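You operate a simulated robot arm through the tools that you are given. There is no shell and no other tool.

You run a simulated robot arm. Do the job below in one go: nothing can be reset, and whatever is moved stays where it is left.

TASK
Tape the thread of the steel fitting with the wraps on the green job card.
Fine: stand it in the chuck, tape lever on, wind the knob to that number, lever off, then stand the fitting in the white cup. Where these are worked on the way, their far stop is far enough and under half their travel is too little: tape lever.

Only the result counts: the job must be done as asked and must still hold three seconds after the hand-in. Knocking over, shifting, dropping, spilling or breaking anything else fails it.

THE ROBOT
A 7-joint arm with a two-finger parallel gripper, fixed in place. Base frame: the origin is at the foot of the arm, x ahead of it, y to its left, z up. Lengths are in mm, angles in degrees, forces in N, time in s.
With the tool pointing down near the work surface it reaches from about 380 to 880 mm from the base axis. Its first joint turns from -143.0 to 143.0 degrees. Payload 3 kg.
Tool frame: the origin (TCP) lies between the finger pads and is the grasp point; the fingertips stand 30 mm ahead of it; z points along the fingers, y is the line along which they close. The gripper opens to 94 mm. The fingers are 28 mm wide and 10 mm thick; the gripper's body (50 by 96 mm) begins 55 mm behind the TCP.
Orientation is that of the tool frame in the base frame, as a unit quaternion [w, x, y, z]. With the fingers straight down and closing along the base's y, the tool's x points along the base's -x, its y along +y and its z along -z.

THE INTERFACE
- The arm moves only by the tool send_rows. Its argument "deltas" is a list of rows, each an object of numbers (a shift or turn left out is 0, a gripper value left out holds the last): "x", "y", "z": the shift along the base's x, y, z in units of 50 mm (1.0 is 50 mm); "wx", "wy", "wz": the turn, a rotation vector about the base's x, y, z in units of 6 degrees (1.0 is 6 degrees); "jaw": the finger opening in m, from 0 to 0.094. In form: [{"x": .., "y": .., "z": .., "wx": .., "wy": .., "wz": .., "jaw": ..}, ...]. A call has 1 to 20 rows; each row shifts and turns the commanded pose from where the row before left it. A call with a number of a shift or a turn outside -1 to 1 is refused whole. Rows are played at 5 a second. More than 50 mm and 8.6 degrees between two rows, or a gripper value outside its range, and nothing of the call is played. Where a pose cannot be reached the arm comes as near as it can. A force on the tool above 50 N (or 10 N above the force at the start of the call, whichever is more), or a blocked arm, ends the call early, and 0.2 s more pass. The fingers move at their own pace (about 72 mm/s each) and stop on an object; they squeeze with about 44 N. The grip force told is the motor's: it shows also when the fingers shut on nothing. Time passes only in rows, and 0.2 s behind the last, so rows that do not move let the fingers close. The reply holds the time, the measured pose of the TCP, the force on the tool along the base axes, the opening and the grip force, in the units named above and with some noise, with the torque about the TCP (base axes, N m) and any sound that the robot's microphone picked up, and new pictures: "views" is both (left out), scene, wrist or none.
- Cameras (640 x 400 px; columns grow to the right, rows downward): "scene" is fixed at [50.7, 502.3, 1751]; the picture's right is [0.03, -1.00, 0.00], its down [-0.89, -0.03, -0.45] and it looks along [0.45, 0.01, -0.89] (base axes); focal length 319 px, centre (320, 200). "wrist" rides on the gripper at [76, 14, -103] in the tool frame; the picture's right is [-0.18, 0.98, 0.00], its down [-0.75, -0.14, -0.64] and it looks along [-0.63, -0.12, 0.77] (tool axes); focal length 243 px, centre (320, 200). There is no depth. A picture from a camera that has moved, and an enlarged one, comes with that camera's place and axes in the base frame and with its lens.
- close_up(camera, box): a new picture of the part [left, top, right, bottom] of that camera's present view, enlarged. No time passes.
- sign_off(): hands the job in; it is judged then, once.

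Places have to be worked out from the pictures, the camera data and where the tool is seen. Open the gripper and draw the arm clear of the work before you hand the job in, unless the task says otherwise.

The tools are called by a JSON object that holds its "method" and its "body". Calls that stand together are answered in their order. send_rows: Moves the arm, as the interface text tells. Its arguments: {"type":"object","properties":{"deltas":{"type":"array","items":{"type":"object","properties":{"x":{"type":"number"},"y":{"type":"number"},"z":{"type":"number"},"wx":{"type":"number"},"wy":{"type":"number"},"wz":{"type":"number"},"jaw":{"type":"number"}}}},"views":{"type":"string","enum":["both","scene","wrist","none"]}},"required":["deltas"]} The other tools are called the same way: close_up (camera, box) takes an enlarged picture of a part of a camera's view; sign_off () hands the job in.

At the start:

```text
t: 0.0
tcp_pos: [305.3, 330.9, 1351.0]
orientation: [0.0, 0.001, 1.0, 0.0]
force: [-0.3, -0.7, 0.3]
torque: [0.02, 0.0, 0.0]
gripper_width: 94.0
grip_force: 0.1
```

scene: 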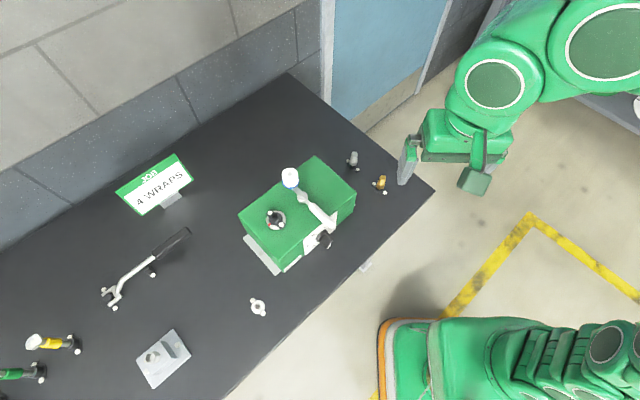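
wrist: 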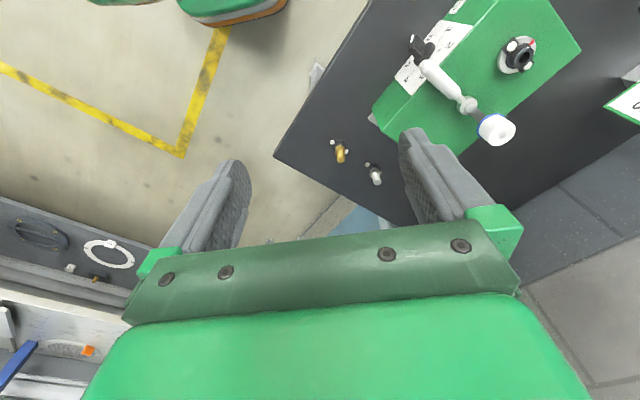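

The pictures show a bench with a green winding machine, a job card and small fittings. I'll take enlarged views first to identify each part.

{"method": "close_up", "body": {"camera": "scene", "box": [220, 130, 420, 290]}}

{"method": "close_up", "body": {"camera": "scene", "box": [100, 140, 220, 220]}}

{"method": "close_up", "body": {"camera": "scene", "box": [0, 220, 280, 400]}}

{"method": "close_up", "body": {"camera": "wrist", "box": [300, 0, 640, 220]}}

```text
2.50 times, centred on (320, 210) of scene
camera zoom: at [50.7, 502.3, 1751.0], right [0.03, -1.0, 0.0], down [-0.89, -0.03, -0.45], along [0.45, 0.01, -0.89], focal length 797 px, centre (320, 175)
```

zoom: 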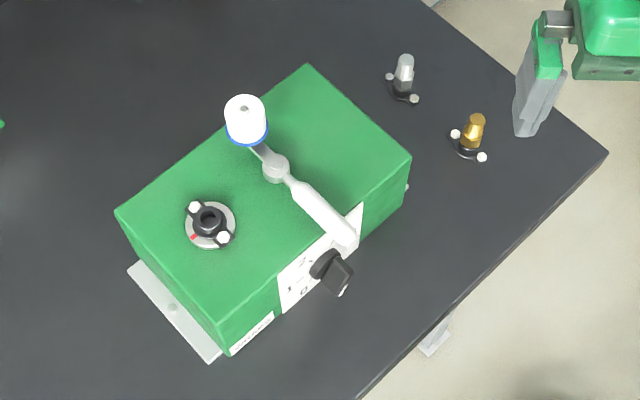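

```text
5.00 times, centred on (160, 180) of scene
camera zoom: at [50.7, 502.3, 1751.0], right [0.03, -1.0, 0.0], down [-0.89, -0.03, -0.45], along [0.45, 0.01, -0.89], focal length 1594 px, centre (1120, 300)
```

zoom: 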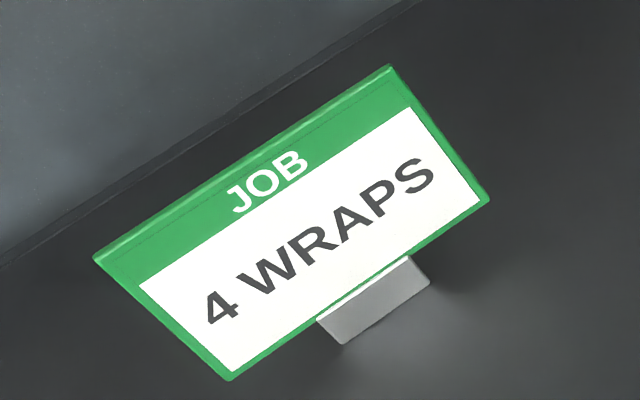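

```text
2.22 times, centred on (140, 310) of scene
camera zoom: at [50.7, 502.3, 1751.0], right [0.03, -1.0, 0.0], down [-0.89, -0.03, -0.45], along [0.45, 0.01, -0.89], focal length 708 px, centre (720, -44)
```

zoom: 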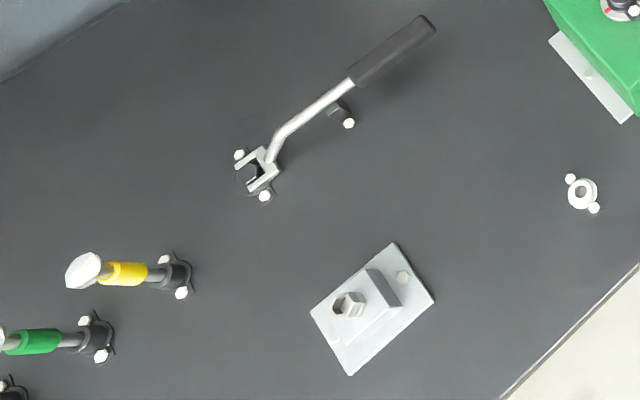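

```text
1.82 times, centred on (470, 110) of wrist
camera zoom: at [229.0, 343.7, 1453.7], right [0.18, 0.98, 0.0], down [0.75, -0.14, 0.64], along [0.63, -0.12, -0.77], focal length 441 px, centre (47, 364)
```

zoom: 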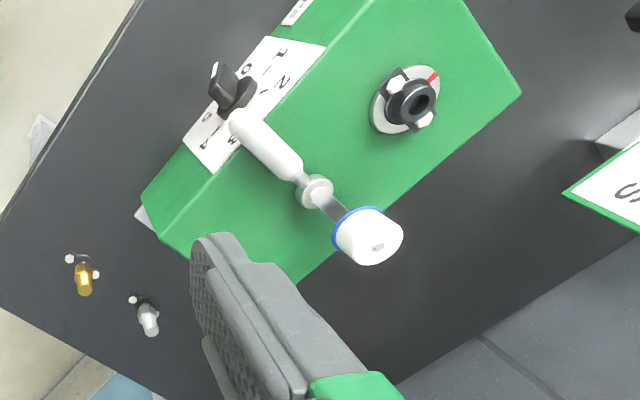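

The card reads 4 WRAPS. The steel fitting stands near (590, 412), the brass one near (523, 332), the chuck on the machine near (343, 611, 1060), and the bench top is at about z=900. I'll turn the wrist toward the machine and go lower to read its front panel.

{"method": "send_rows", "body": {"deltas": [{"x": -0.19, "y": 0.1, "z": -0.3, "wz": 0.94}, {"x": -0.19, "y": 0.1, "z": -0.3, "wz": 0.94}, {"x": -0.19, "y": 0.1, "z": -0.3, "wz": 0.94}, {"x": -0.19, "y": 0.1, "z": -0.3, "wz": 0.94}, {"x": -0.19, "y": 0.1, "z": -0.3, "wz": 0.94}, {"x": -0.19, "y": 0.1, "z": -0.3, "wz": 0.94}, {"x": -0.19, "y": 0.1, "z": -0.3, "wz": 0.94}, {"x": -0.19, "y": 0.1, "z": -0.3, "wz": 0.94}]}}

```text
t: 1.8
tcp_pos: [232.0, 369.3, 1226.5]
orientation: [-0.021, -0.379, 0.925, 0.023]
force: [-0.2, 0.9, 0.2]
torque: [0.02, -0.03, -0.03]
gripper_width: 94.0
grip_force: 0.0
camera wrist: at [174.0, 322.1, 1333.1], right [-0.56, 0.83, 0.05], down [0.67, 0.41, 0.61], along [0.49, 0.38, -0.79], focal length 243 px, centre (320, 200)
```

scene: 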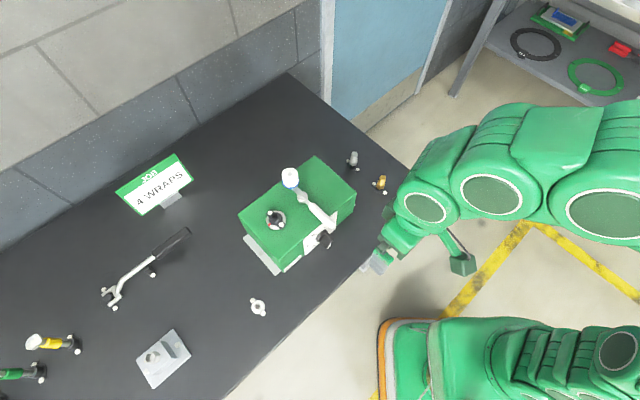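
wrist: 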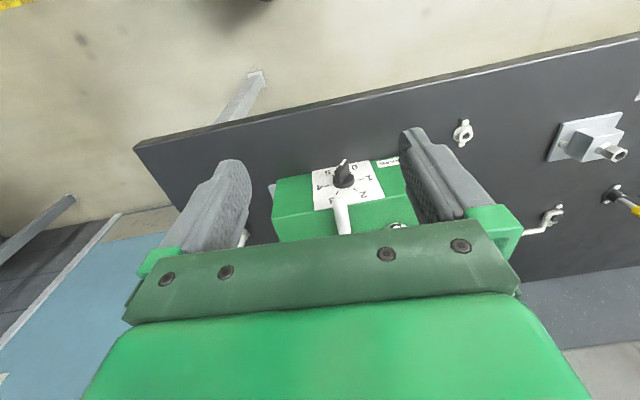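

The wrist camera now looks at the front panel, and its picture is upside down. I'll enlarge the panel.

{"method": "close_up", "body": {"camera": "wrist", "box": [260, 130, 430, 240]}}

{"method": "close_up", "body": {"camera": "wrist", "box": [300, 145, 400, 215]}}

{"method": "close_up", "body": {"camera": "wrist", "box": [420, 90, 500, 150]}}

{"method": "close_up", "body": {"camera": "scene", "box": [260, 160, 370, 280]}}

```text
3.64 times, centred on (345, 185) of wrist
camera zoom: at [174.0, 322.1, 1333.1], right [-0.56, 0.83, 0.05], down [0.67, 0.41, 0.61], along [0.49, 0.38, -0.79], focal length 882 px, centre (229, 254)
```

zoom: 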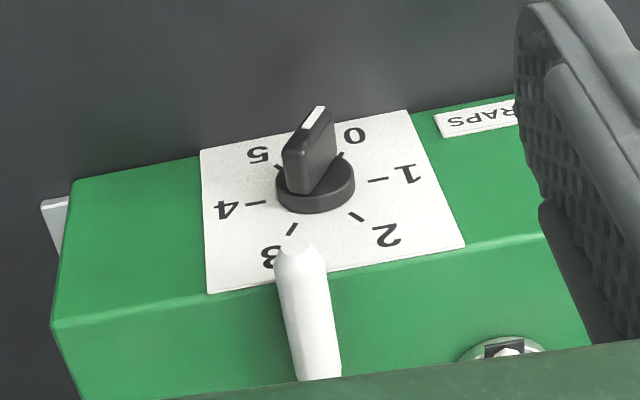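

```text
5.71 times, centred on (350, 180) of wrist
camera zoom: at [174.0, 322.1, 1333.1], right [-0.56, 0.83, 0.05], down [0.67, 0.41, 0.61], along [0.49, 0.38, -0.79], focal length 1386 px, centre (149, 314)
```

zoom: 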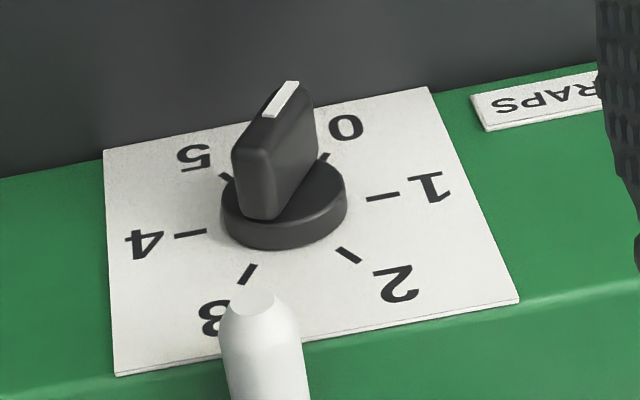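

```text
6.67 times, centred on (460, 120) of wrist
camera zoom: at [174.0, 322.1, 1333.1], right [-0.56, 0.83, 0.05], down [0.67, 0.41, 0.61], along [0.49, 0.38, -0.79], focal length 1618 px, centre (-613, 733)
```

zoom: 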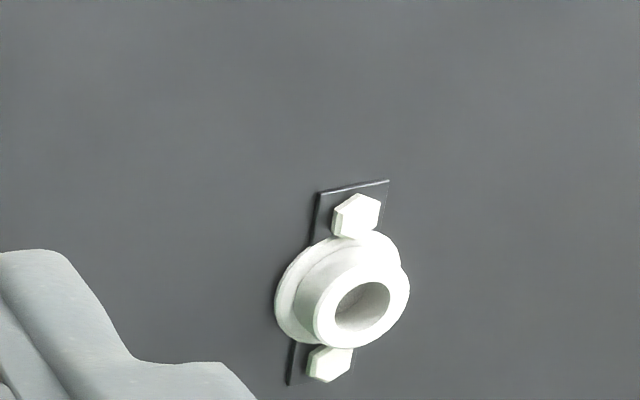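

```text
3.33 times, centred on (315, 220) of scene
camera zoom: at [50.7, 502.3, 1751.0], right [0.03, -1.0, 0.0], down [-0.89, -0.03, -0.45], along [0.45, 0.01, -0.89], focal length 1062 px, centre (337, 133)
```

zoom: 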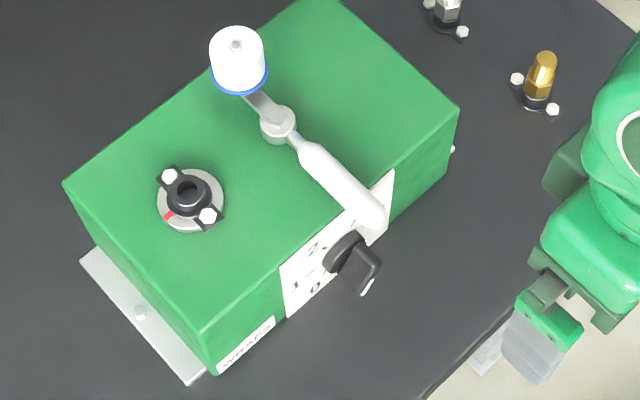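

The dial on the machine's front runs clockwise from 0 to 5 in 60° steps, and its pointer is at 0. The lever is on top, with its handle overhanging the panel. I put the knob at about (336, 503, 984) and the panel facing about (-0.7, -0.7). Next I'll hover over the steel fitting for a close look.

{"method": "send_rows", "body": {"deltas": [{"x": 0.9, "y": 0.1}, {"x": 0.9, "y": 0.1}, {"x": 0.9, "y": 0.1}, {"x": 0.9, "y": 0.1}, {"x": 0.9, "y": 0.1}, {"x": 0.9, "y": 0.1}, {"x": 0.9, "y": 0.1}, {"x": 0.9, "y": 0.1, "z": -0.5}, {"z": -0.8}, {"z": -0.8}]}}

```text
refused: row 8 steps farther than a row can; nothing moved
```

One row stepped more than 50 mm, so the call was refused. I'm sending the same move with smaller steps.

{"method": "send_rows", "body": {"deltas": [{"x": 0.9, "y": 0.1}, {"x": 0.9, "y": 0.1}, {"x": 0.9, "y": 0.1}, {"x": 0.9, "y": 0.1}, {"x": 0.9, "y": 0.1}, {"x": 0.9, "y": 0.1}, {"x": 0.9, "y": 0.1}, {"x": 0.8, "y": 0.1}, {"z": -0.8}, {"z": -0.8}, {"z": -0.5}, {}]}}

```text
t: 4.4
tcp_pos: [583.9, 411.8, 1122.7]
orientation: [0.0, -0.383, 0.924, 0.0]
force: [-0.2, 0.4, 0.1]
torque: [0.0, 0.0, 0.03]
gripper_width: 94.0
grip_force: 0.2
camera wrist: at [520.7, 367.1, 1225.8], right [-0.57, 0.82, 0.0], down [0.63, 0.43, 0.64], along [0.53, 0.36, -0.77], focal length 243 px, centre (320, 200)
```

scene: 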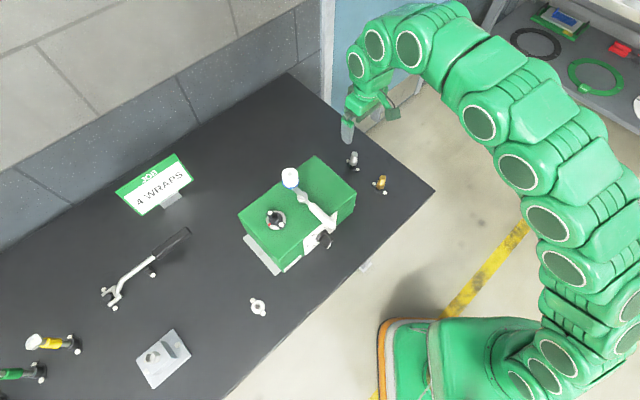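
wrist: 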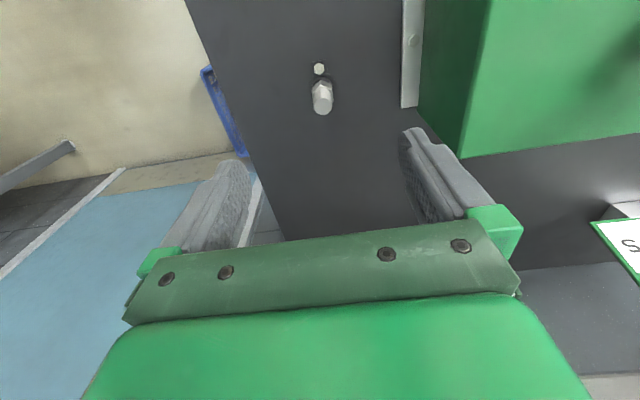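

{"method": "close_up", "body": {"camera": "wrist", "box": [290, 50, 354, 130]}}

{"method": "close_up", "body": {"camera": "scene", "box": [330, 130, 400, 200]}}

```text
5.00 times, centred on (322, 90) of wrist
camera zoom: at [520.7, 367.1, 1225.8], right [-0.57, 0.82, 0.0], down [0.63, 0.43, 0.64], along [0.53, 0.36, -0.77], focal length 1213 px, centre (310, 750)
```

zoom: 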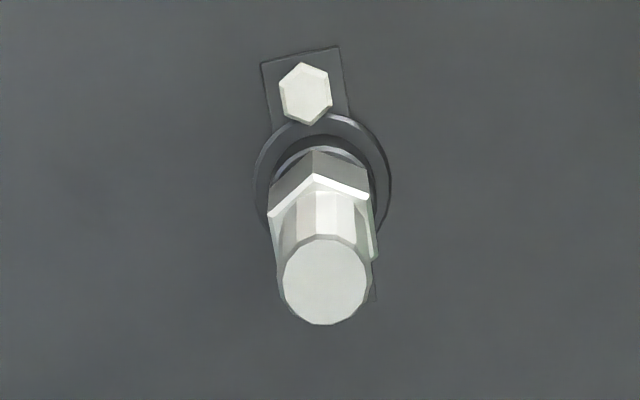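

```text
5.71 times, centred on (365, 165) of scene
camera zoom: at [50.7, 502.3, 1751.0], right [0.03, -1.0, 0.0], down [-0.89, -0.03, -0.45], along [0.45, 0.01, -0.89], focal length 1821 px, centre (63, 400)
```

zoom: 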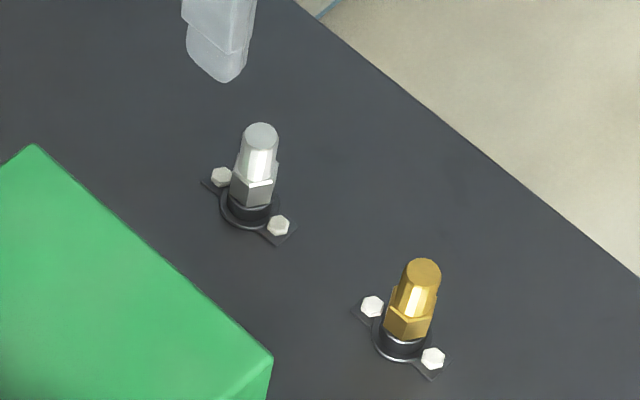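

The steel fitting stands in a black bolted cup. Its thread points up and its hex flats line up with the current closing direction. I put its axis at about (587, 415) and its top at z≈987. I'll centre over it and go down partway for a better measurement.

{"method": "send_rows", "body": {"deltas": [{"x": 0.06, "y": 0.07, "z": -0.5}, {"z": -0.6}, {"z": -0.4}, {}]}}

{"method": "close_up", "body": {"camera": "wrist", "box": [240, 40, 400, 140]}}

{"method": "close_up", "body": {"camera": "scene", "box": [320, 100, 400, 200]}}

```text
t: 5.4
tcp_pos: [588.5, 414.6, 1048.8]
orientation: [0.001, -0.384, 0.923, 0.0]
force: [0.2, 0.0, 0.0]
torque: [-0.03, 0.01, -0.01]
gripper_width: 94.1
grip_force: 0.1
camera wrist: at [525.1, 369.4, 1152.6], right [-0.57, 0.82, 0.0], down [0.63, 0.43, 0.64], along [0.53, 0.36, -0.77], focal length 243 px, centre (320, 200)
```

scene: 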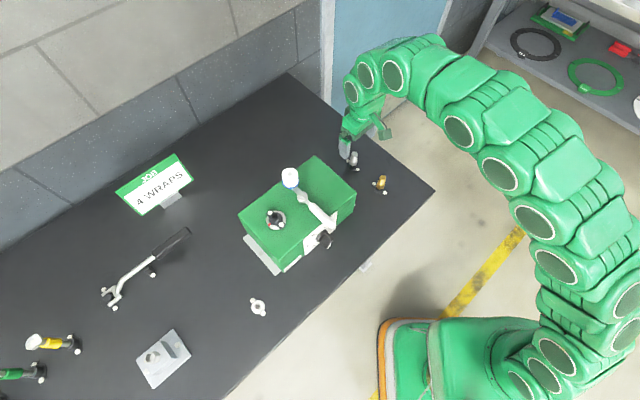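
wrist: 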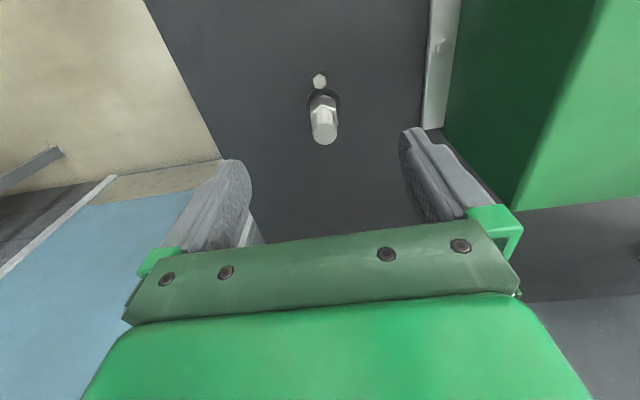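

```text
4.00 times, centred on (320, 90) of wrist
camera zoom: at [525.1, 369.4, 1152.6], right [-0.57, 0.82, 0.0], down [0.63, 0.43, 0.64], along [0.53, 0.36, -0.77], focal length 970 px, centre (320, 640)
```

zoom: 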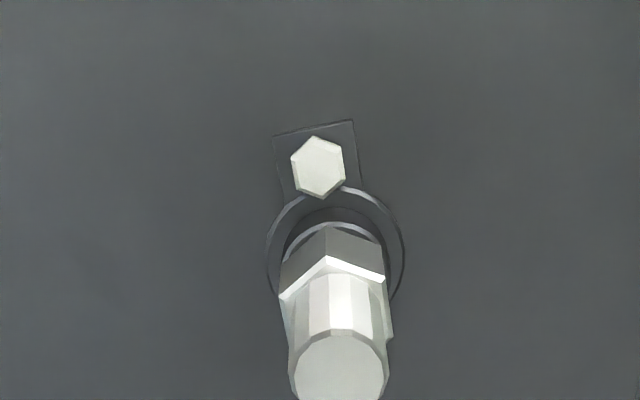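

```text
4.00 times, centred on (360, 150) of scene
camera zoom: at [50.7, 502.3, 1751.0], right [0.03, -1.0, 0.0], down [-0.89, -0.03, -0.45], along [0.45, 0.01, -0.89], focal length 1275 px, centre (160, 400)
```

zoom: 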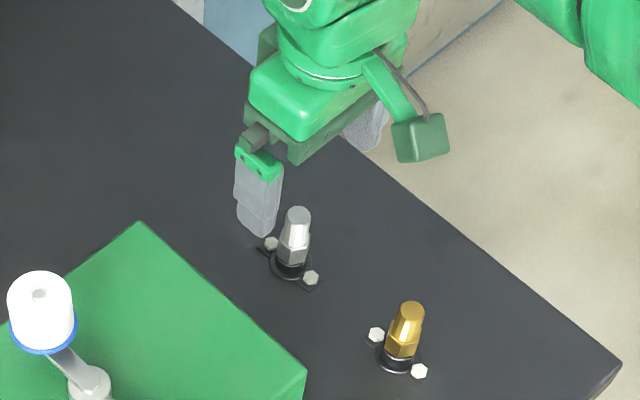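

The gripper is centred over the fitting, whose hex I judge to span roughly z 938–958 with the top near 984. I'll descend with open fingers beside it, tips at hex level, and check before closing.

{"method": "send_rows", "body": {"deltas": [{"z": -0.5}, {"z": -0.5}, {"z": -0.46}, {}]}}

{"method": "close_up", "body": {"camera": "wrist", "box": [240, 80, 400, 180]}}

{"method": "close_up", "body": {"camera": "scene", "box": [325, 120, 389, 200]}}

```text
t: 6.4
tcp_pos: [587.6, 413.5, 976.7]
orientation: [0.0, -0.384, 0.923, 0.0]
force: [0.5, 0.1, -0.2]
torque: [0.0, 0.0, 0.01]
gripper_width: 94.1
grip_force: 0.1
camera wrist: at [523.8, 369.2, 1079.2], right [-0.57, 0.82, 0.0], down [0.63, 0.43, 0.64], along [0.53, 0.36, -0.77], focal length 243 px, centre (320, 200)
```

scene: 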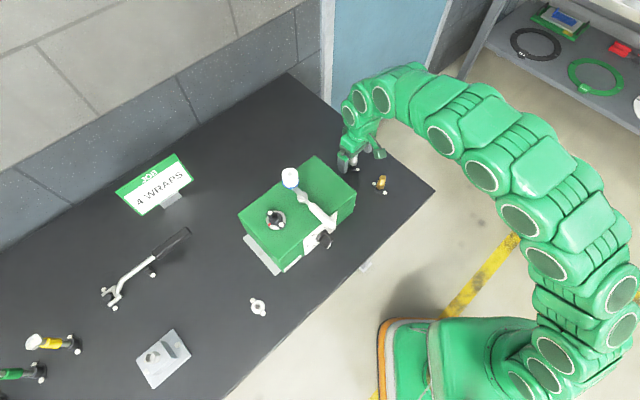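
wrist: 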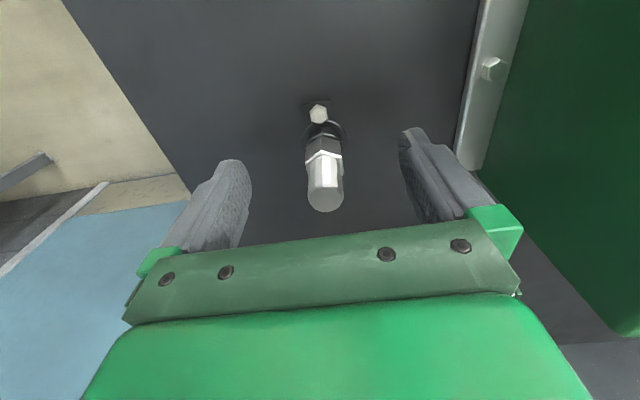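

```text
4.00 times, centred on (320, 130) of wrist
camera zoom: at [523.8, 369.2, 1079.2], right [-0.57, 0.82, 0.0], down [0.63, 0.43, 0.64], along [0.53, 0.36, -0.77], focal length 970 px, centre (320, 480)
```

zoom: 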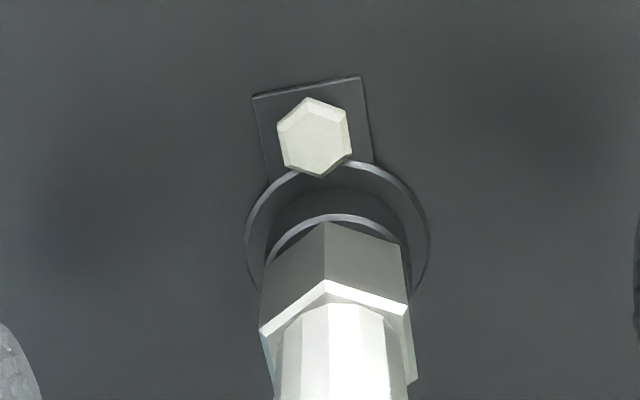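

```text
5.00 times, centred on (357, 160) of scene
camera zoom: at [50.7, 502.3, 1751.0], right [0.03, -1.0, 0.0], down [-0.89, -0.03, -0.45], along [0.45, 0.01, -0.89], focal length 1594 px, centre (135, 400)
```

zoom: 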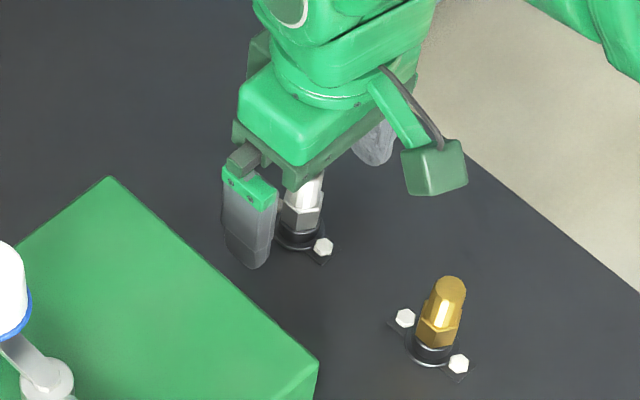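

The fingers straddle the fitting, which sits about 2 mm toward the tool's +y. The hex spans z 937–957 and the tips are at about 946. I'll correct the centring, drop about 4 mm and close on the hex flats.

{"method": "send_rows", "body": {"deltas": [{"x": -0.03, "y": 0.03, "z": -0.08}, {}, {"jaw": 0.03}, {}, {"jaw": 0.0}, {}, {}, {}]}}

{"method": "close_up", "body": {"camera": "wrist", "box": [240, 80, 400, 220]}}

{"method": "close_up", "body": {"camera": "scene", "box": [325, 120, 389, 200]}}

```text
t: 8.2
tcp_pos: [586.7, 416.0, 970.7]
orientation: [0.001, -0.384, 0.923, 0.0]
force: [-2.0, 1.6, -0.6]
torque: [0.08, 0.02, -0.01]
gripper_width: 21.0
grip_force: 43.9
camera wrist: at [522.2, 371.2, 1075.2], right [-0.57, 0.82, 0.0], down [0.63, 0.43, 0.64], along [0.53, 0.36, -0.77], focal length 243 px, centre (320, 200)
```

scene: 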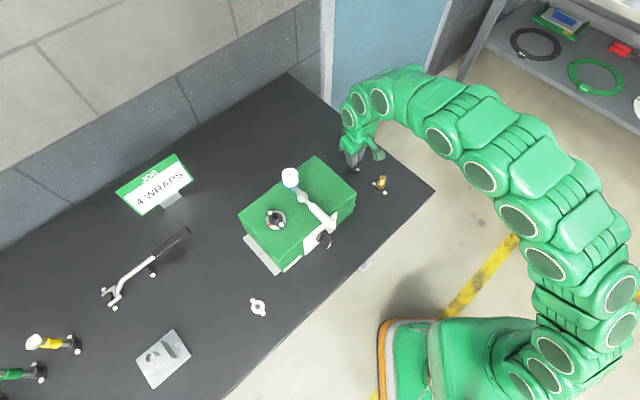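
wrist: 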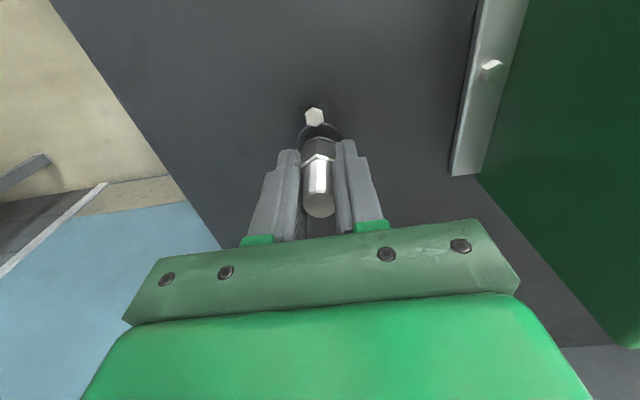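

```text
2.86 times, centred on (320, 150) of wrist
camera zoom: at [522.2, 371.2, 1075.2], right [-0.57, 0.82, 0.0], down [0.63, 0.43, 0.64], along [0.53, 0.36, -0.77], focal length 693 px, centre (320, 343)
```

zoom: 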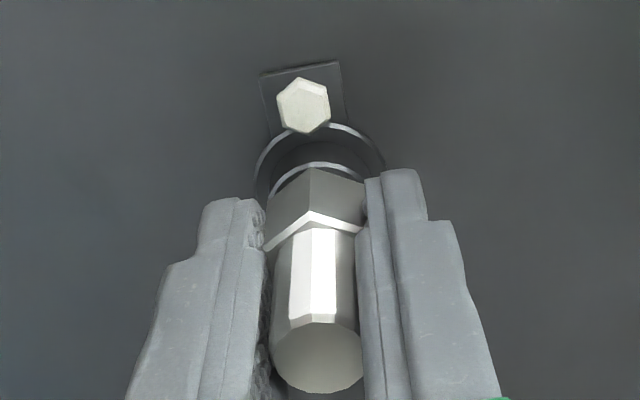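

```text
5.00 times, centred on (357, 160) of scene
camera zoom: at [50.7, 502.3, 1751.0], right [0.03, -1.0, 0.0], down [-0.89, -0.03, -0.45], along [0.45, 0.01, -0.89], focal length 1594 px, centre (135, 400)
```

zoom: 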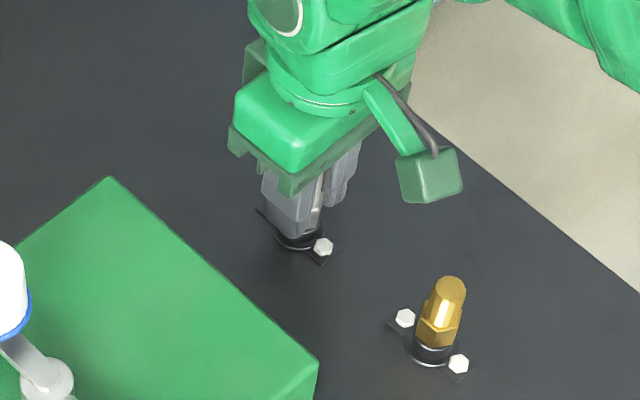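

The fitting is gripped across its flats, with 21 mm opening and 44 N. I'll lift it straight up and look at the whole part.

{"method": "send_rows", "body": {"deltas": [{"z": 0.2}, {"z": 0.3}, {"z": 0.5}, {"z": 0.7}, {"z": 0.8}, {"z": 0.9}, {"z": 0.9}, {"z": 0.7}, {}]}}

{"method": "close_up", "body": {"camera": "wrist", "box": [240, 80, 400, 220]}}

{"method": "close_up", "body": {"camera": "scene", "box": [325, 90, 405, 200]}}

```text
t: 10.2
tcp_pos: [585.8, 416.4, 1222.4]
orientation: [-0.001, -0.383, 0.924, 0.0]
force: [0.4, 0.7, 0.4]
torque: [0.0, 0.04, 0.01]
gripper_width: 20.6
grip_force: 43.5
camera wrist: at [521.6, 371.9, 1326.1], right [-0.57, 0.82, 0.0], down [0.63, 0.43, 0.64], along [0.53, 0.36, -0.77], focal length 243 px, centre (320, 200)
```

scene: 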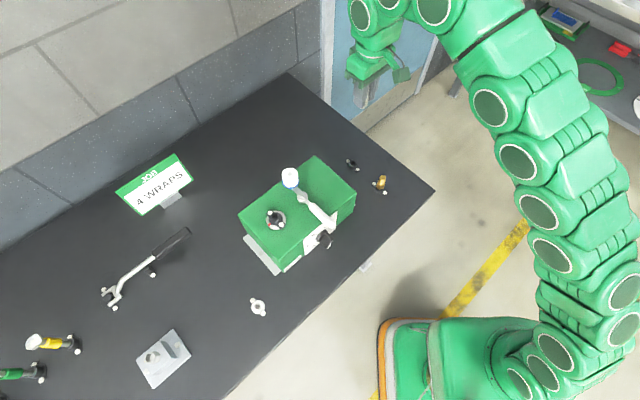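
wrist: 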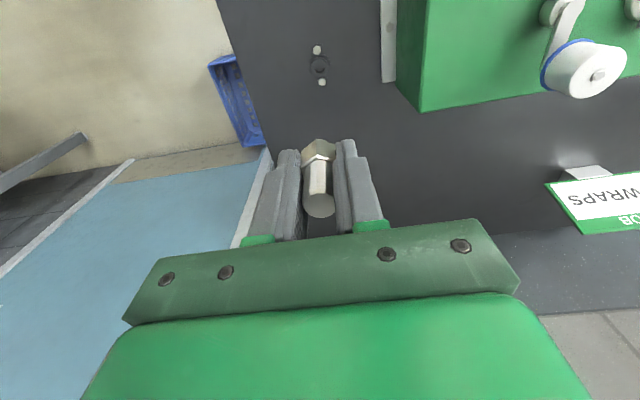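

```text
2.86 times, centred on (320, 150) of wrist
camera zoom: at [521.6, 371.9, 1326.1], right [-0.57, 0.82, 0.0], down [0.63, 0.43, 0.64], along [0.53, 0.36, -0.77], focal length 693 px, centre (320, 343)
```

zoom: 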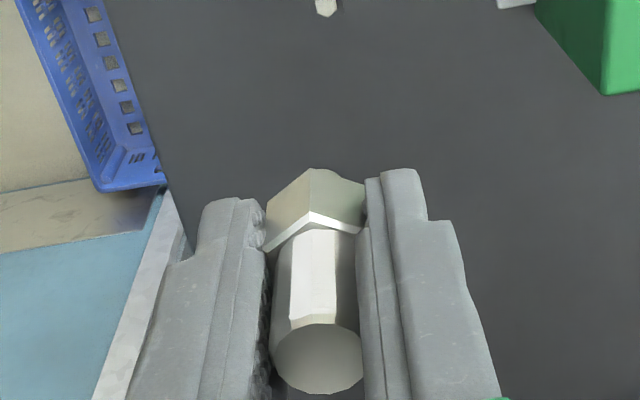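

```text
3.64 times, centred on (365, 145) of scene
camera zoom: at [50.7, 502.3, 1751.0], right [0.03, -1.0, 0.0], down [-0.89, -0.03, -0.45], along [0.45, 0.01, -0.89], focal length 1159 px, centre (156, 400)
```

zoom: 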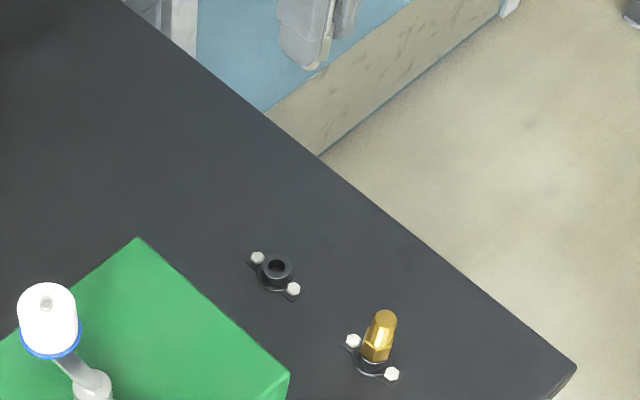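

The fitting is out cleanly and held straight. Next I'll carry it at this height over to the chuck and look straight down for alignment.

{"method": "send_rows", "body": {"deltas": [{"x": -0.69, "y": 0.56}, {"x": -0.69, "y": 0.56}, {"x": -0.69, "y": 0.56}, {"x": -0.69, "y": 0.56}, {"x": -0.69, "y": 0.56}, {"x": -0.69, "y": 0.56}, {"x": -0.66, "y": 0.56}, {}, {}]}}

{"method": "close_up", "body": {"camera": "wrist", "box": [200, 0, 440, 150]}}

{"method": "close_up", "body": {"camera": "scene", "box": [220, 150, 380, 290]}}

```text
t: 12.2
tcp_pos: [343.1, 609.6, 1222.3]
orientation: [-0.001, -0.383, 0.924, 0.0]
force: [-0.1, 0.4, -1.8]
torque: [0.02, 0.06, 0.0]
gripper_width: 20.7
grip_force: 44.2
camera wrist: at [280.4, 564.9, 1325.7], right [-0.57, 0.82, 0.0], down [0.63, 0.43, 0.64], along [0.53, 0.36, -0.77], focal length 243 px, centre (320, 200)
```

scene: 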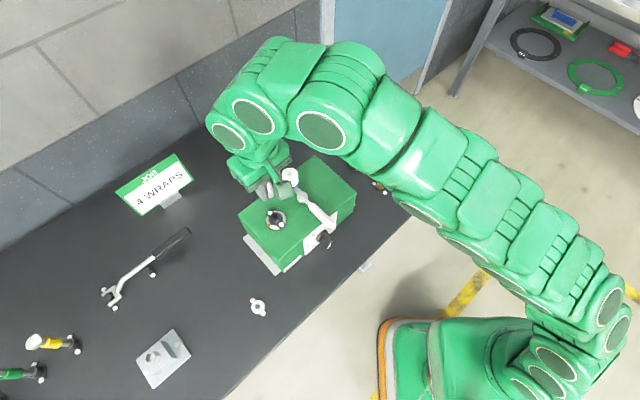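
wrist: 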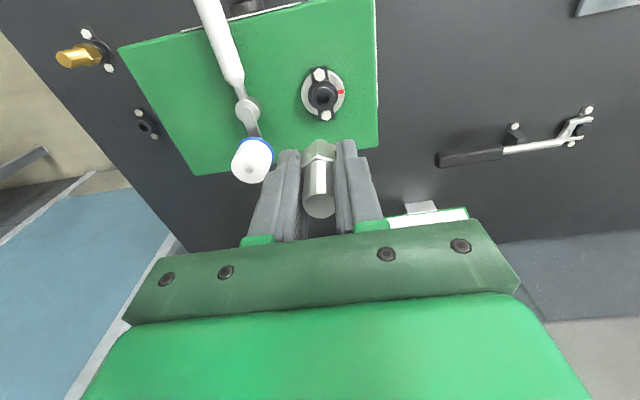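

```text
2.67 times, centred on (320, 75) of wrist
camera zoom: at [280.4, 564.9, 1325.7], right [-0.57, 0.82, 0.0], down [0.63, 0.43, 0.64], along [0.53, 0.36, -0.77], focal length 647 px, centre (320, 533)
```

zoom: 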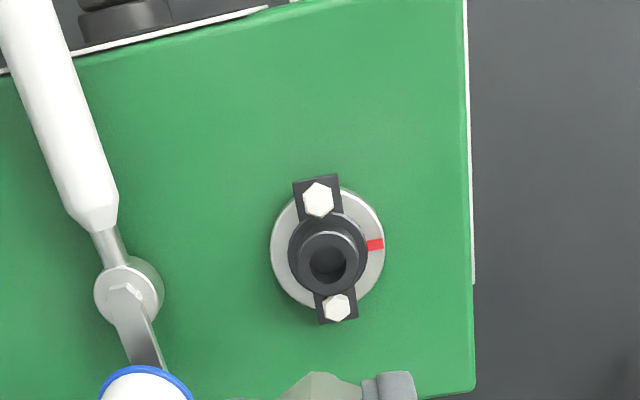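

```text
2.86 times, centred on (300, 220) of scene
camera zoom: at [50.7, 502.3, 1751.0], right [0.03, -1.0, 0.0], down [-0.89, -0.03, -0.45], along [0.45, 0.01, -0.89], focal length 911 px, centre (377, 143)
```

zoom: 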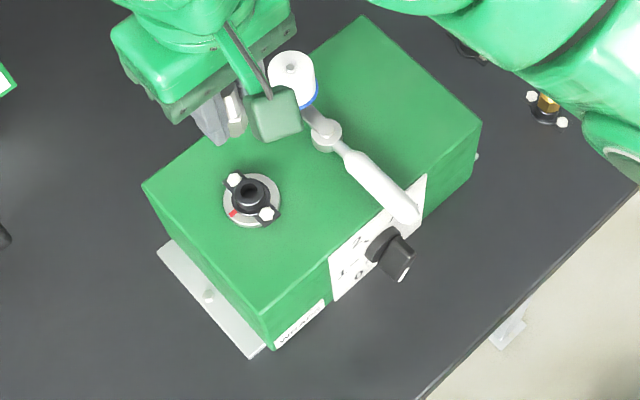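

The chuck's hole sits about 3 mm to the tool's +y side and its rim is at about z≈1078. I'll correct for that, come down to just above it, and look again.

{"method": "send_rows", "body": {"deltas": [{"x": -0.06, "y": 0.01, "z": -0.5}, {"z": -0.6}, {"z": -0.4}, {}, {}]}}

{"method": "close_up", "body": {"camera": "wrist", "box": [240, 60, 400, 220]}}

{"method": "close_up", "body": {"camera": "scene", "box": [240, 170, 320, 250]}}

```text
t: 13.4
tcp_pos: [340.8, 611.9, 1148.7]
orientation: [-0.001, -0.383, 0.924, 0.0]
force: [-0.1, 0.1, -0.2]
torque: [0.02, 0.01, 0.03]
gripper_width: 20.9
grip_force: 44.0
camera wrist: at [278.0, 565.7, 1252.0], right [-0.57, 0.82, 0.0], down [0.63, 0.43, 0.64], along [0.53, 0.36, -0.77], focal length 243 px, centre (320, 200)
```

scene: 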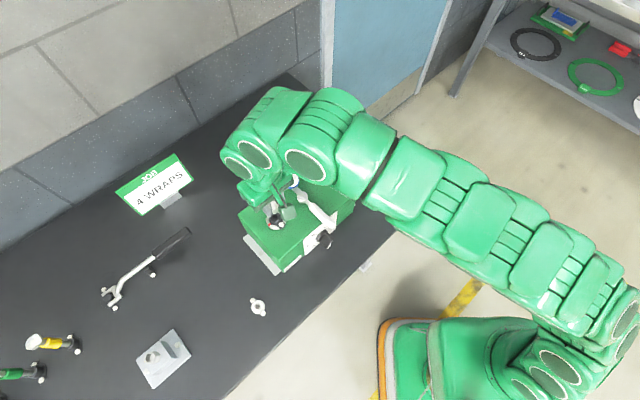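
wrist: 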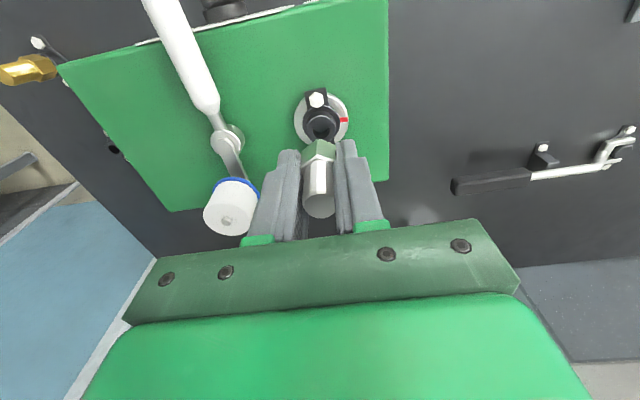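

```text
2.50 times, centred on (320, 140) of wrist
camera zoom: at [278.0, 565.7, 1252.0], right [-0.57, 0.82, 0.0], down [0.63, 0.43, 0.64], along [0.53, 0.36, -0.77], focal length 606 px, centre (320, 350)
```

zoom: 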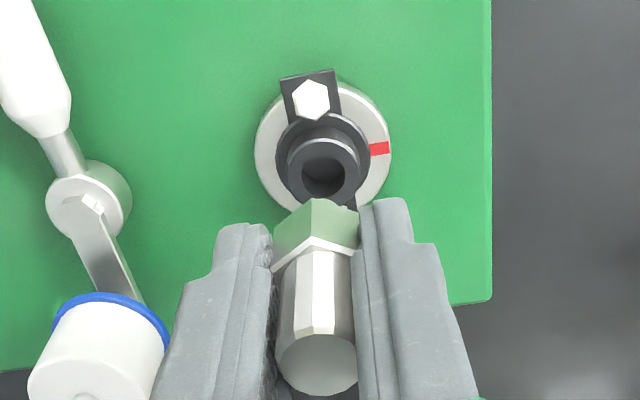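

```text
5.00 times, centred on (280, 210) of scene
camera zoom: at [50.7, 502.3, 1751.0], right [0.03, -1.0, 0.0], down [-0.89, -0.03, -0.45], along [0.45, 0.01, -0.89], focal length 1594 px, centre (520, 150)
```

zoom: 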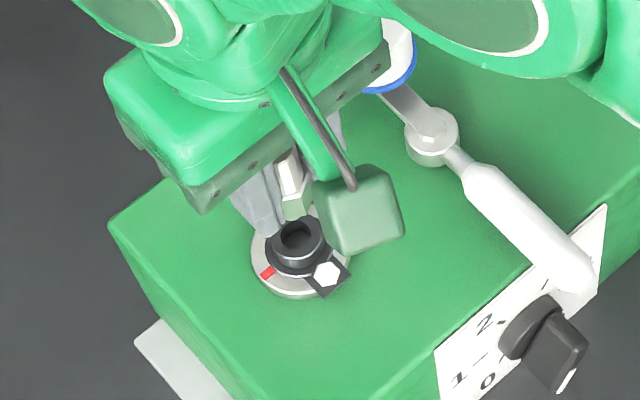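

The chuck is slightly to the tool's +y of the fitting. I'll zoom in further to see the shank under the hex and judge the gap to the rim.

{"method": "close_up", "body": {"camera": "scene", "box": [265, 195, 297, 227]}}

{"method": "close_up", "body": {"camera": "wrist", "box": [288, 90, 352, 150]}}

```text
12.50 times, centred on (281, 211) of scene
camera zoom: at [50.7, 502.3, 1751.0], right [0.03, -1.0, 0.0], down [-0.89, -0.03, -0.45], along [0.45, 0.01, -0.89], focal length 3984 px, centre (808, 62)
```

zoom: 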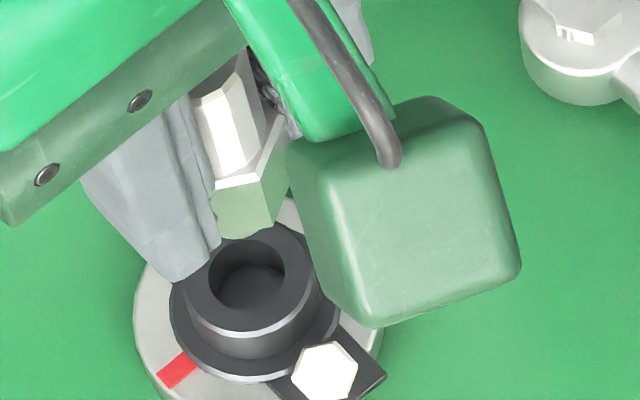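

```text
6.67 times, centred on (320, 120) of wrist
camera zoom: at [278.0, 565.7, 1252.0], right [-0.57, 0.82, 0.0], down [0.63, 0.43, 0.64], along [0.53, 0.36, -0.77], focal length 1618 px, centre (320, 733)
```

zoom: 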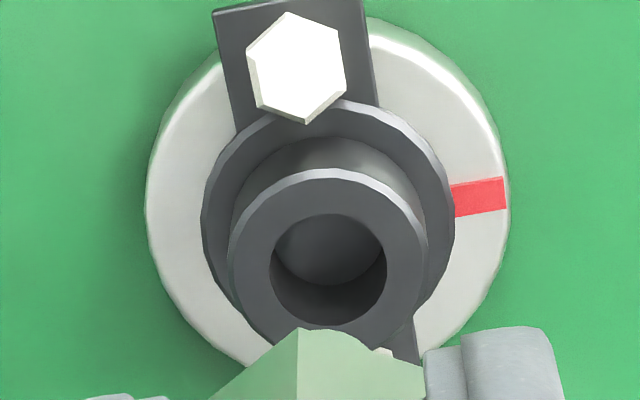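

The chuck hole is about 14 mm wide and about 11 mm deep, so the shank is short. I'll shift about 1.8 mm toward tool +y, drop to just above the rim, and measure again.

{"method": "send_rows", "body": {"deltas": [{"x": -0.025, "y": 0.025, "z": -0.2}, {"z": -0.2}, {}, {}]}}

{"method": "close_up", "body": {"camera": "scene", "box": [265, 195, 297, 227]}}

{"method": "close_up", "body": {"camera": "wrist", "box": [288, 100, 352, 160]}}

{"method": "close_up", "body": {"camera": "wrist", "box": [288, 145, 352, 220]}}

```text
t: 14.4
tcp_pos: [339.5, 610.6, 1127.7]
orientation: [0.001, -0.384, 0.923, 0.0]
force: [0.0, -0.3, -1.1]
torque: [0.0, -0.02, -0.02]
gripper_width: 20.9
grip_force: 43.8
camera wrist: at [275.8, 567.7, 1230.9], right [-0.57, 0.82, 0.0], down [0.63, 0.43, 0.64], along [0.53, 0.36, -0.77], focal length 243 px, centre (320, 200)
```

scene: 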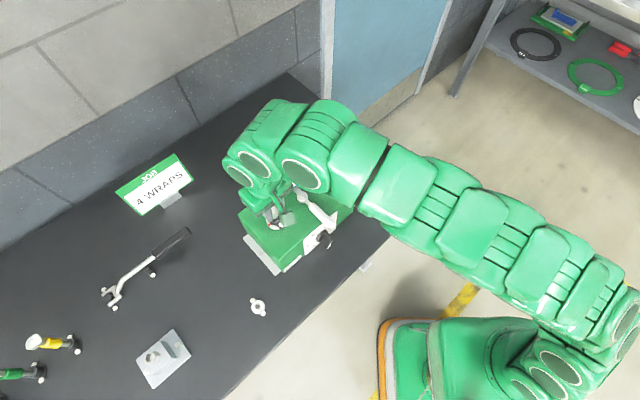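
wrist: 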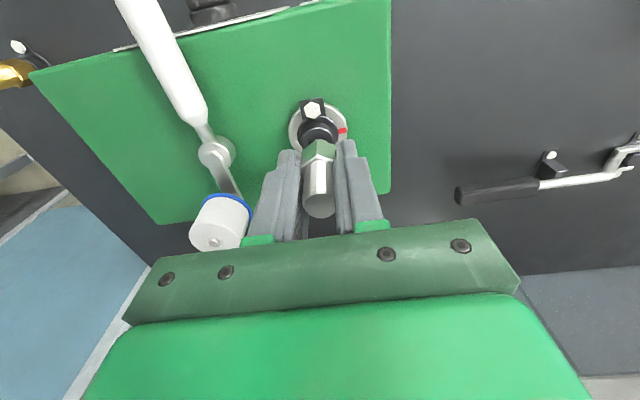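

```text
12.50 times, centred on (281, 211) of scene
camera zoom: at [50.7, 502.3, 1751.0], right [0.03, -1.0, 0.0], down [-0.89, -0.03, -0.45], along [0.45, 0.01, -0.89], focal length 3984 px, centre (808, 62)
```

zoom: 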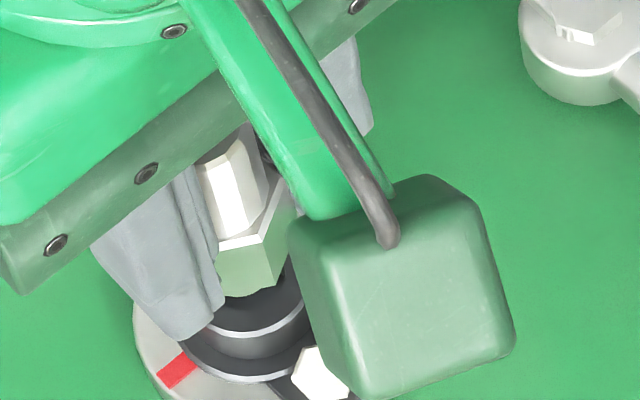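

```text
6.67 times, centred on (320, 130) of wrist
camera zoom: at [275.8, 567.7, 1230.9], right [-0.57, 0.82, 0.0], down [0.63, 0.43, 0.64], along [0.53, 0.36, -0.77], focal length 1618 px, centre (320, 667)
```

zoom: 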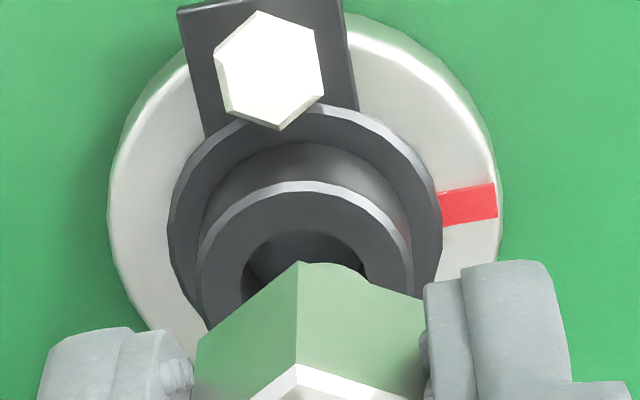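

```text
5.33 times, centred on (320, 182) of wrist
camera zoom: at [275.8, 567.7, 1230.9], right [-0.57, 0.82, 0.0], down [0.63, 0.43, 0.64], along [0.53, 0.36, -0.77], focal length 1294 px, centre (320, 293)
```

zoom: 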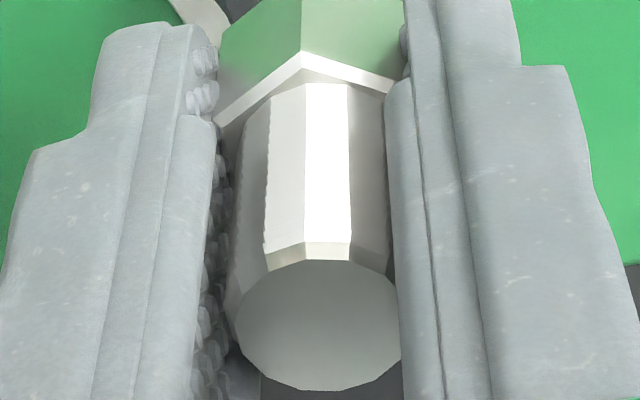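

The fitting is now nearly over the hole, within about 1 mm sideways. I'll make a small correction and lower slowly in short steps, watching the force.

{"method": "send_rows", "body": {"deltas": [{"x": 0.01, "y": -0.01, "z": -0.06}, {"z": -0.06}, {"z": -0.06}, {}, {}]}}

{"method": "close_up", "body": {"camera": "scene", "box": [265, 200, 297, 232]}}

{"method": "close_up", "body": {"camera": "wrist", "box": [288, 105, 352, 165]}}

```text
t: 15.6
tcp_pos: [341.2, 612.4, 1120.0]
orientation: [0.0, -0.383, 0.924, -0.001]
force: [0.6, 0.0, -0.9]
torque: [-0.04, -0.01, -0.02]
gripper_width: 20.8
grip_force: 44.0
camera wrist: at [277.2, 567.7, 1222.1], right [-0.57, 0.82, 0.0], down [0.63, 0.43, 0.64], along [0.53, 0.36, -0.77], focal length 243 px, centre (320, 200)
```

scene: 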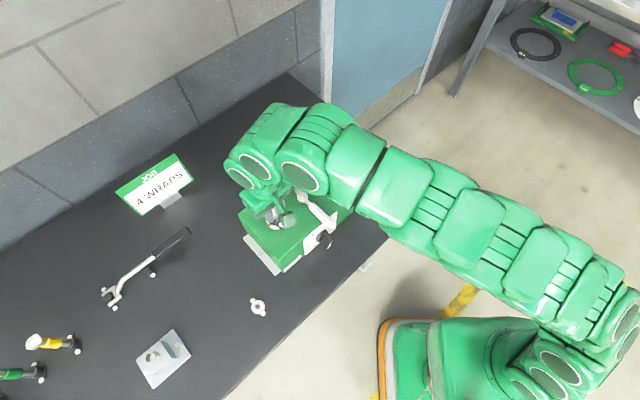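
wrist: 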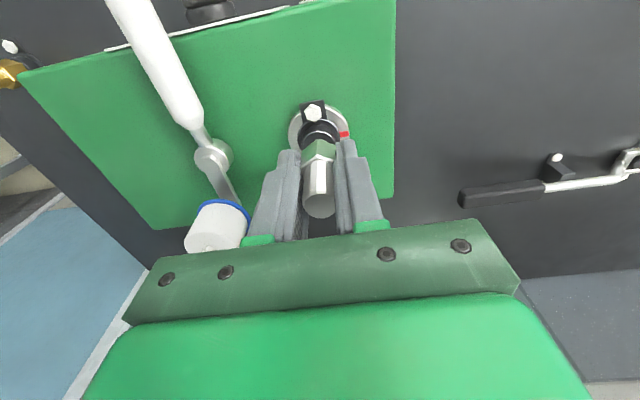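

```text
12.50 times, centred on (281, 216) of scene
camera zoom: at [50.7, 502.3, 1751.0], right [0.03, -1.0, 0.0], down [-0.89, -0.03, -0.45], along [0.45, 0.01, -0.89], focal length 3984 px, centre (808, 0)
```

zoom: 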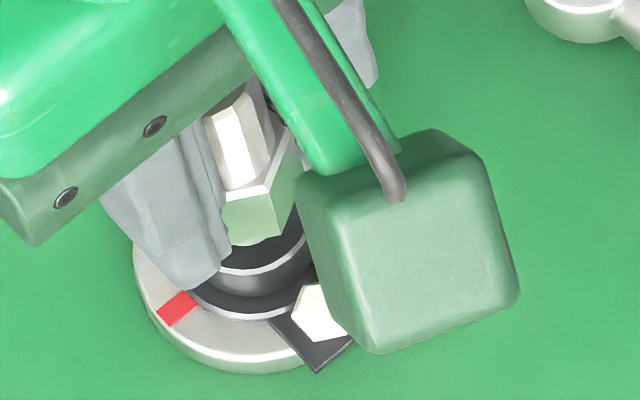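

```text
6.67 times, centred on (320, 135) of wrist
camera zoom: at [277.2, 567.7, 1222.1], right [-0.57, 0.82, 0.0], down [0.63, 0.43, 0.64], along [0.53, 0.36, -0.77], focal length 1618 px, centre (320, 633)
```

zoom: 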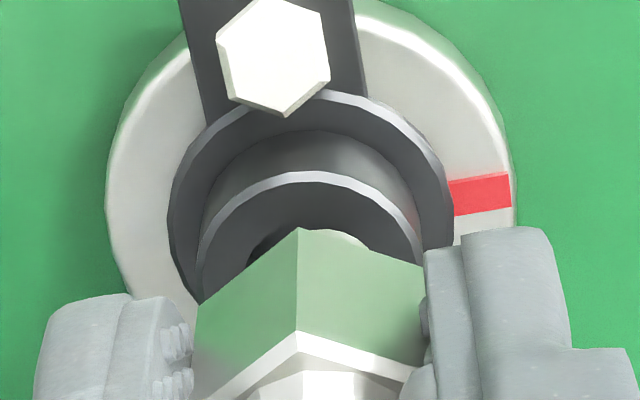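

The side view is aligned, but the rim height is still uncertain, because both camera rays to the chuck are nearly parallel. I'll back up and shift toward the robot, which gives me a clearly different viewing angle on the chuck.

{"method": "send_rows", "body": {"deltas": [{"z": 0.4}, {"z": 0.6}, {"x": -0.5, "y": -0.5}, {"x": -0.6, "y": -0.6}, {"x": -0.6, "y": -0.6}, {}, {}]}}

{"method": "close_up", "body": {"camera": "wrist", "box": [260, 80, 380, 170]}}

{"method": "close_up", "body": {"camera": "scene", "box": [255, 190, 297, 232]}}

```text
t: 17.2
tcp_pos: [259.4, 527.0, 1170.3]
orientation: [0.0, -0.383, 0.924, 0.0]
force: [0.0, -0.9, -0.9]
torque: [0.02, -0.03, -0.02]
gripper_width: 20.6
grip_force: 44.5
camera wrist: at [195.8, 481.3, 1273.5], right [-0.57, 0.82, 0.0], down [0.63, 0.43, 0.64], along [0.53, 0.36, -0.77], focal length 243 px, centre (320, 200)
```

scene: 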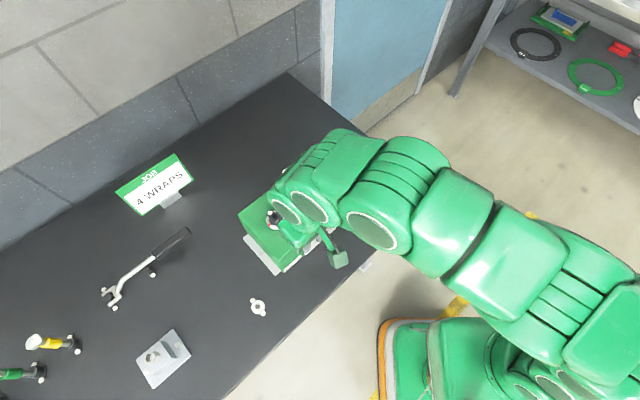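
wrist: 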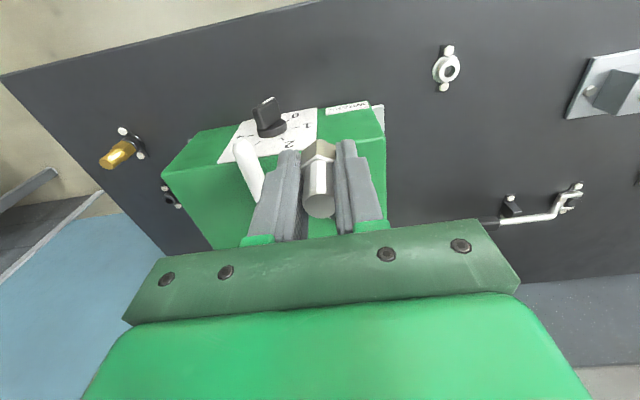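

```text
4.44 times, centred on (320, 125) of wrist
camera zoom: at [195.8, 481.3, 1273.5], right [-0.57, 0.82, 0.0], down [0.63, 0.43, 0.64], along [0.53, 0.36, -0.77], focal length 1078 px, centre (320, 533)
```

zoom: 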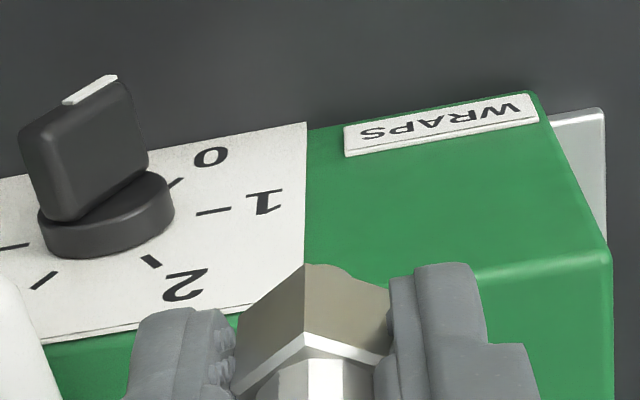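

```text
9.52 times, centred on (276, 211) of scene
camera zoom: at [50.7, 502.3, 1751.0], right [0.03, -1.0, 0.0], down [-0.89, -0.03, -0.45], along [0.45, 0.01, -0.89], focal length 3035 px, centre (739, 95)
```

zoom: 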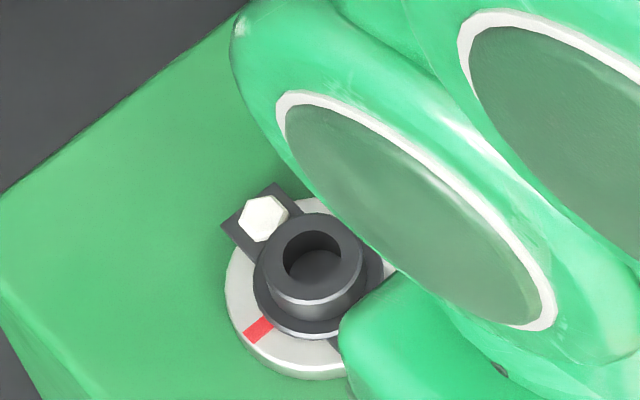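

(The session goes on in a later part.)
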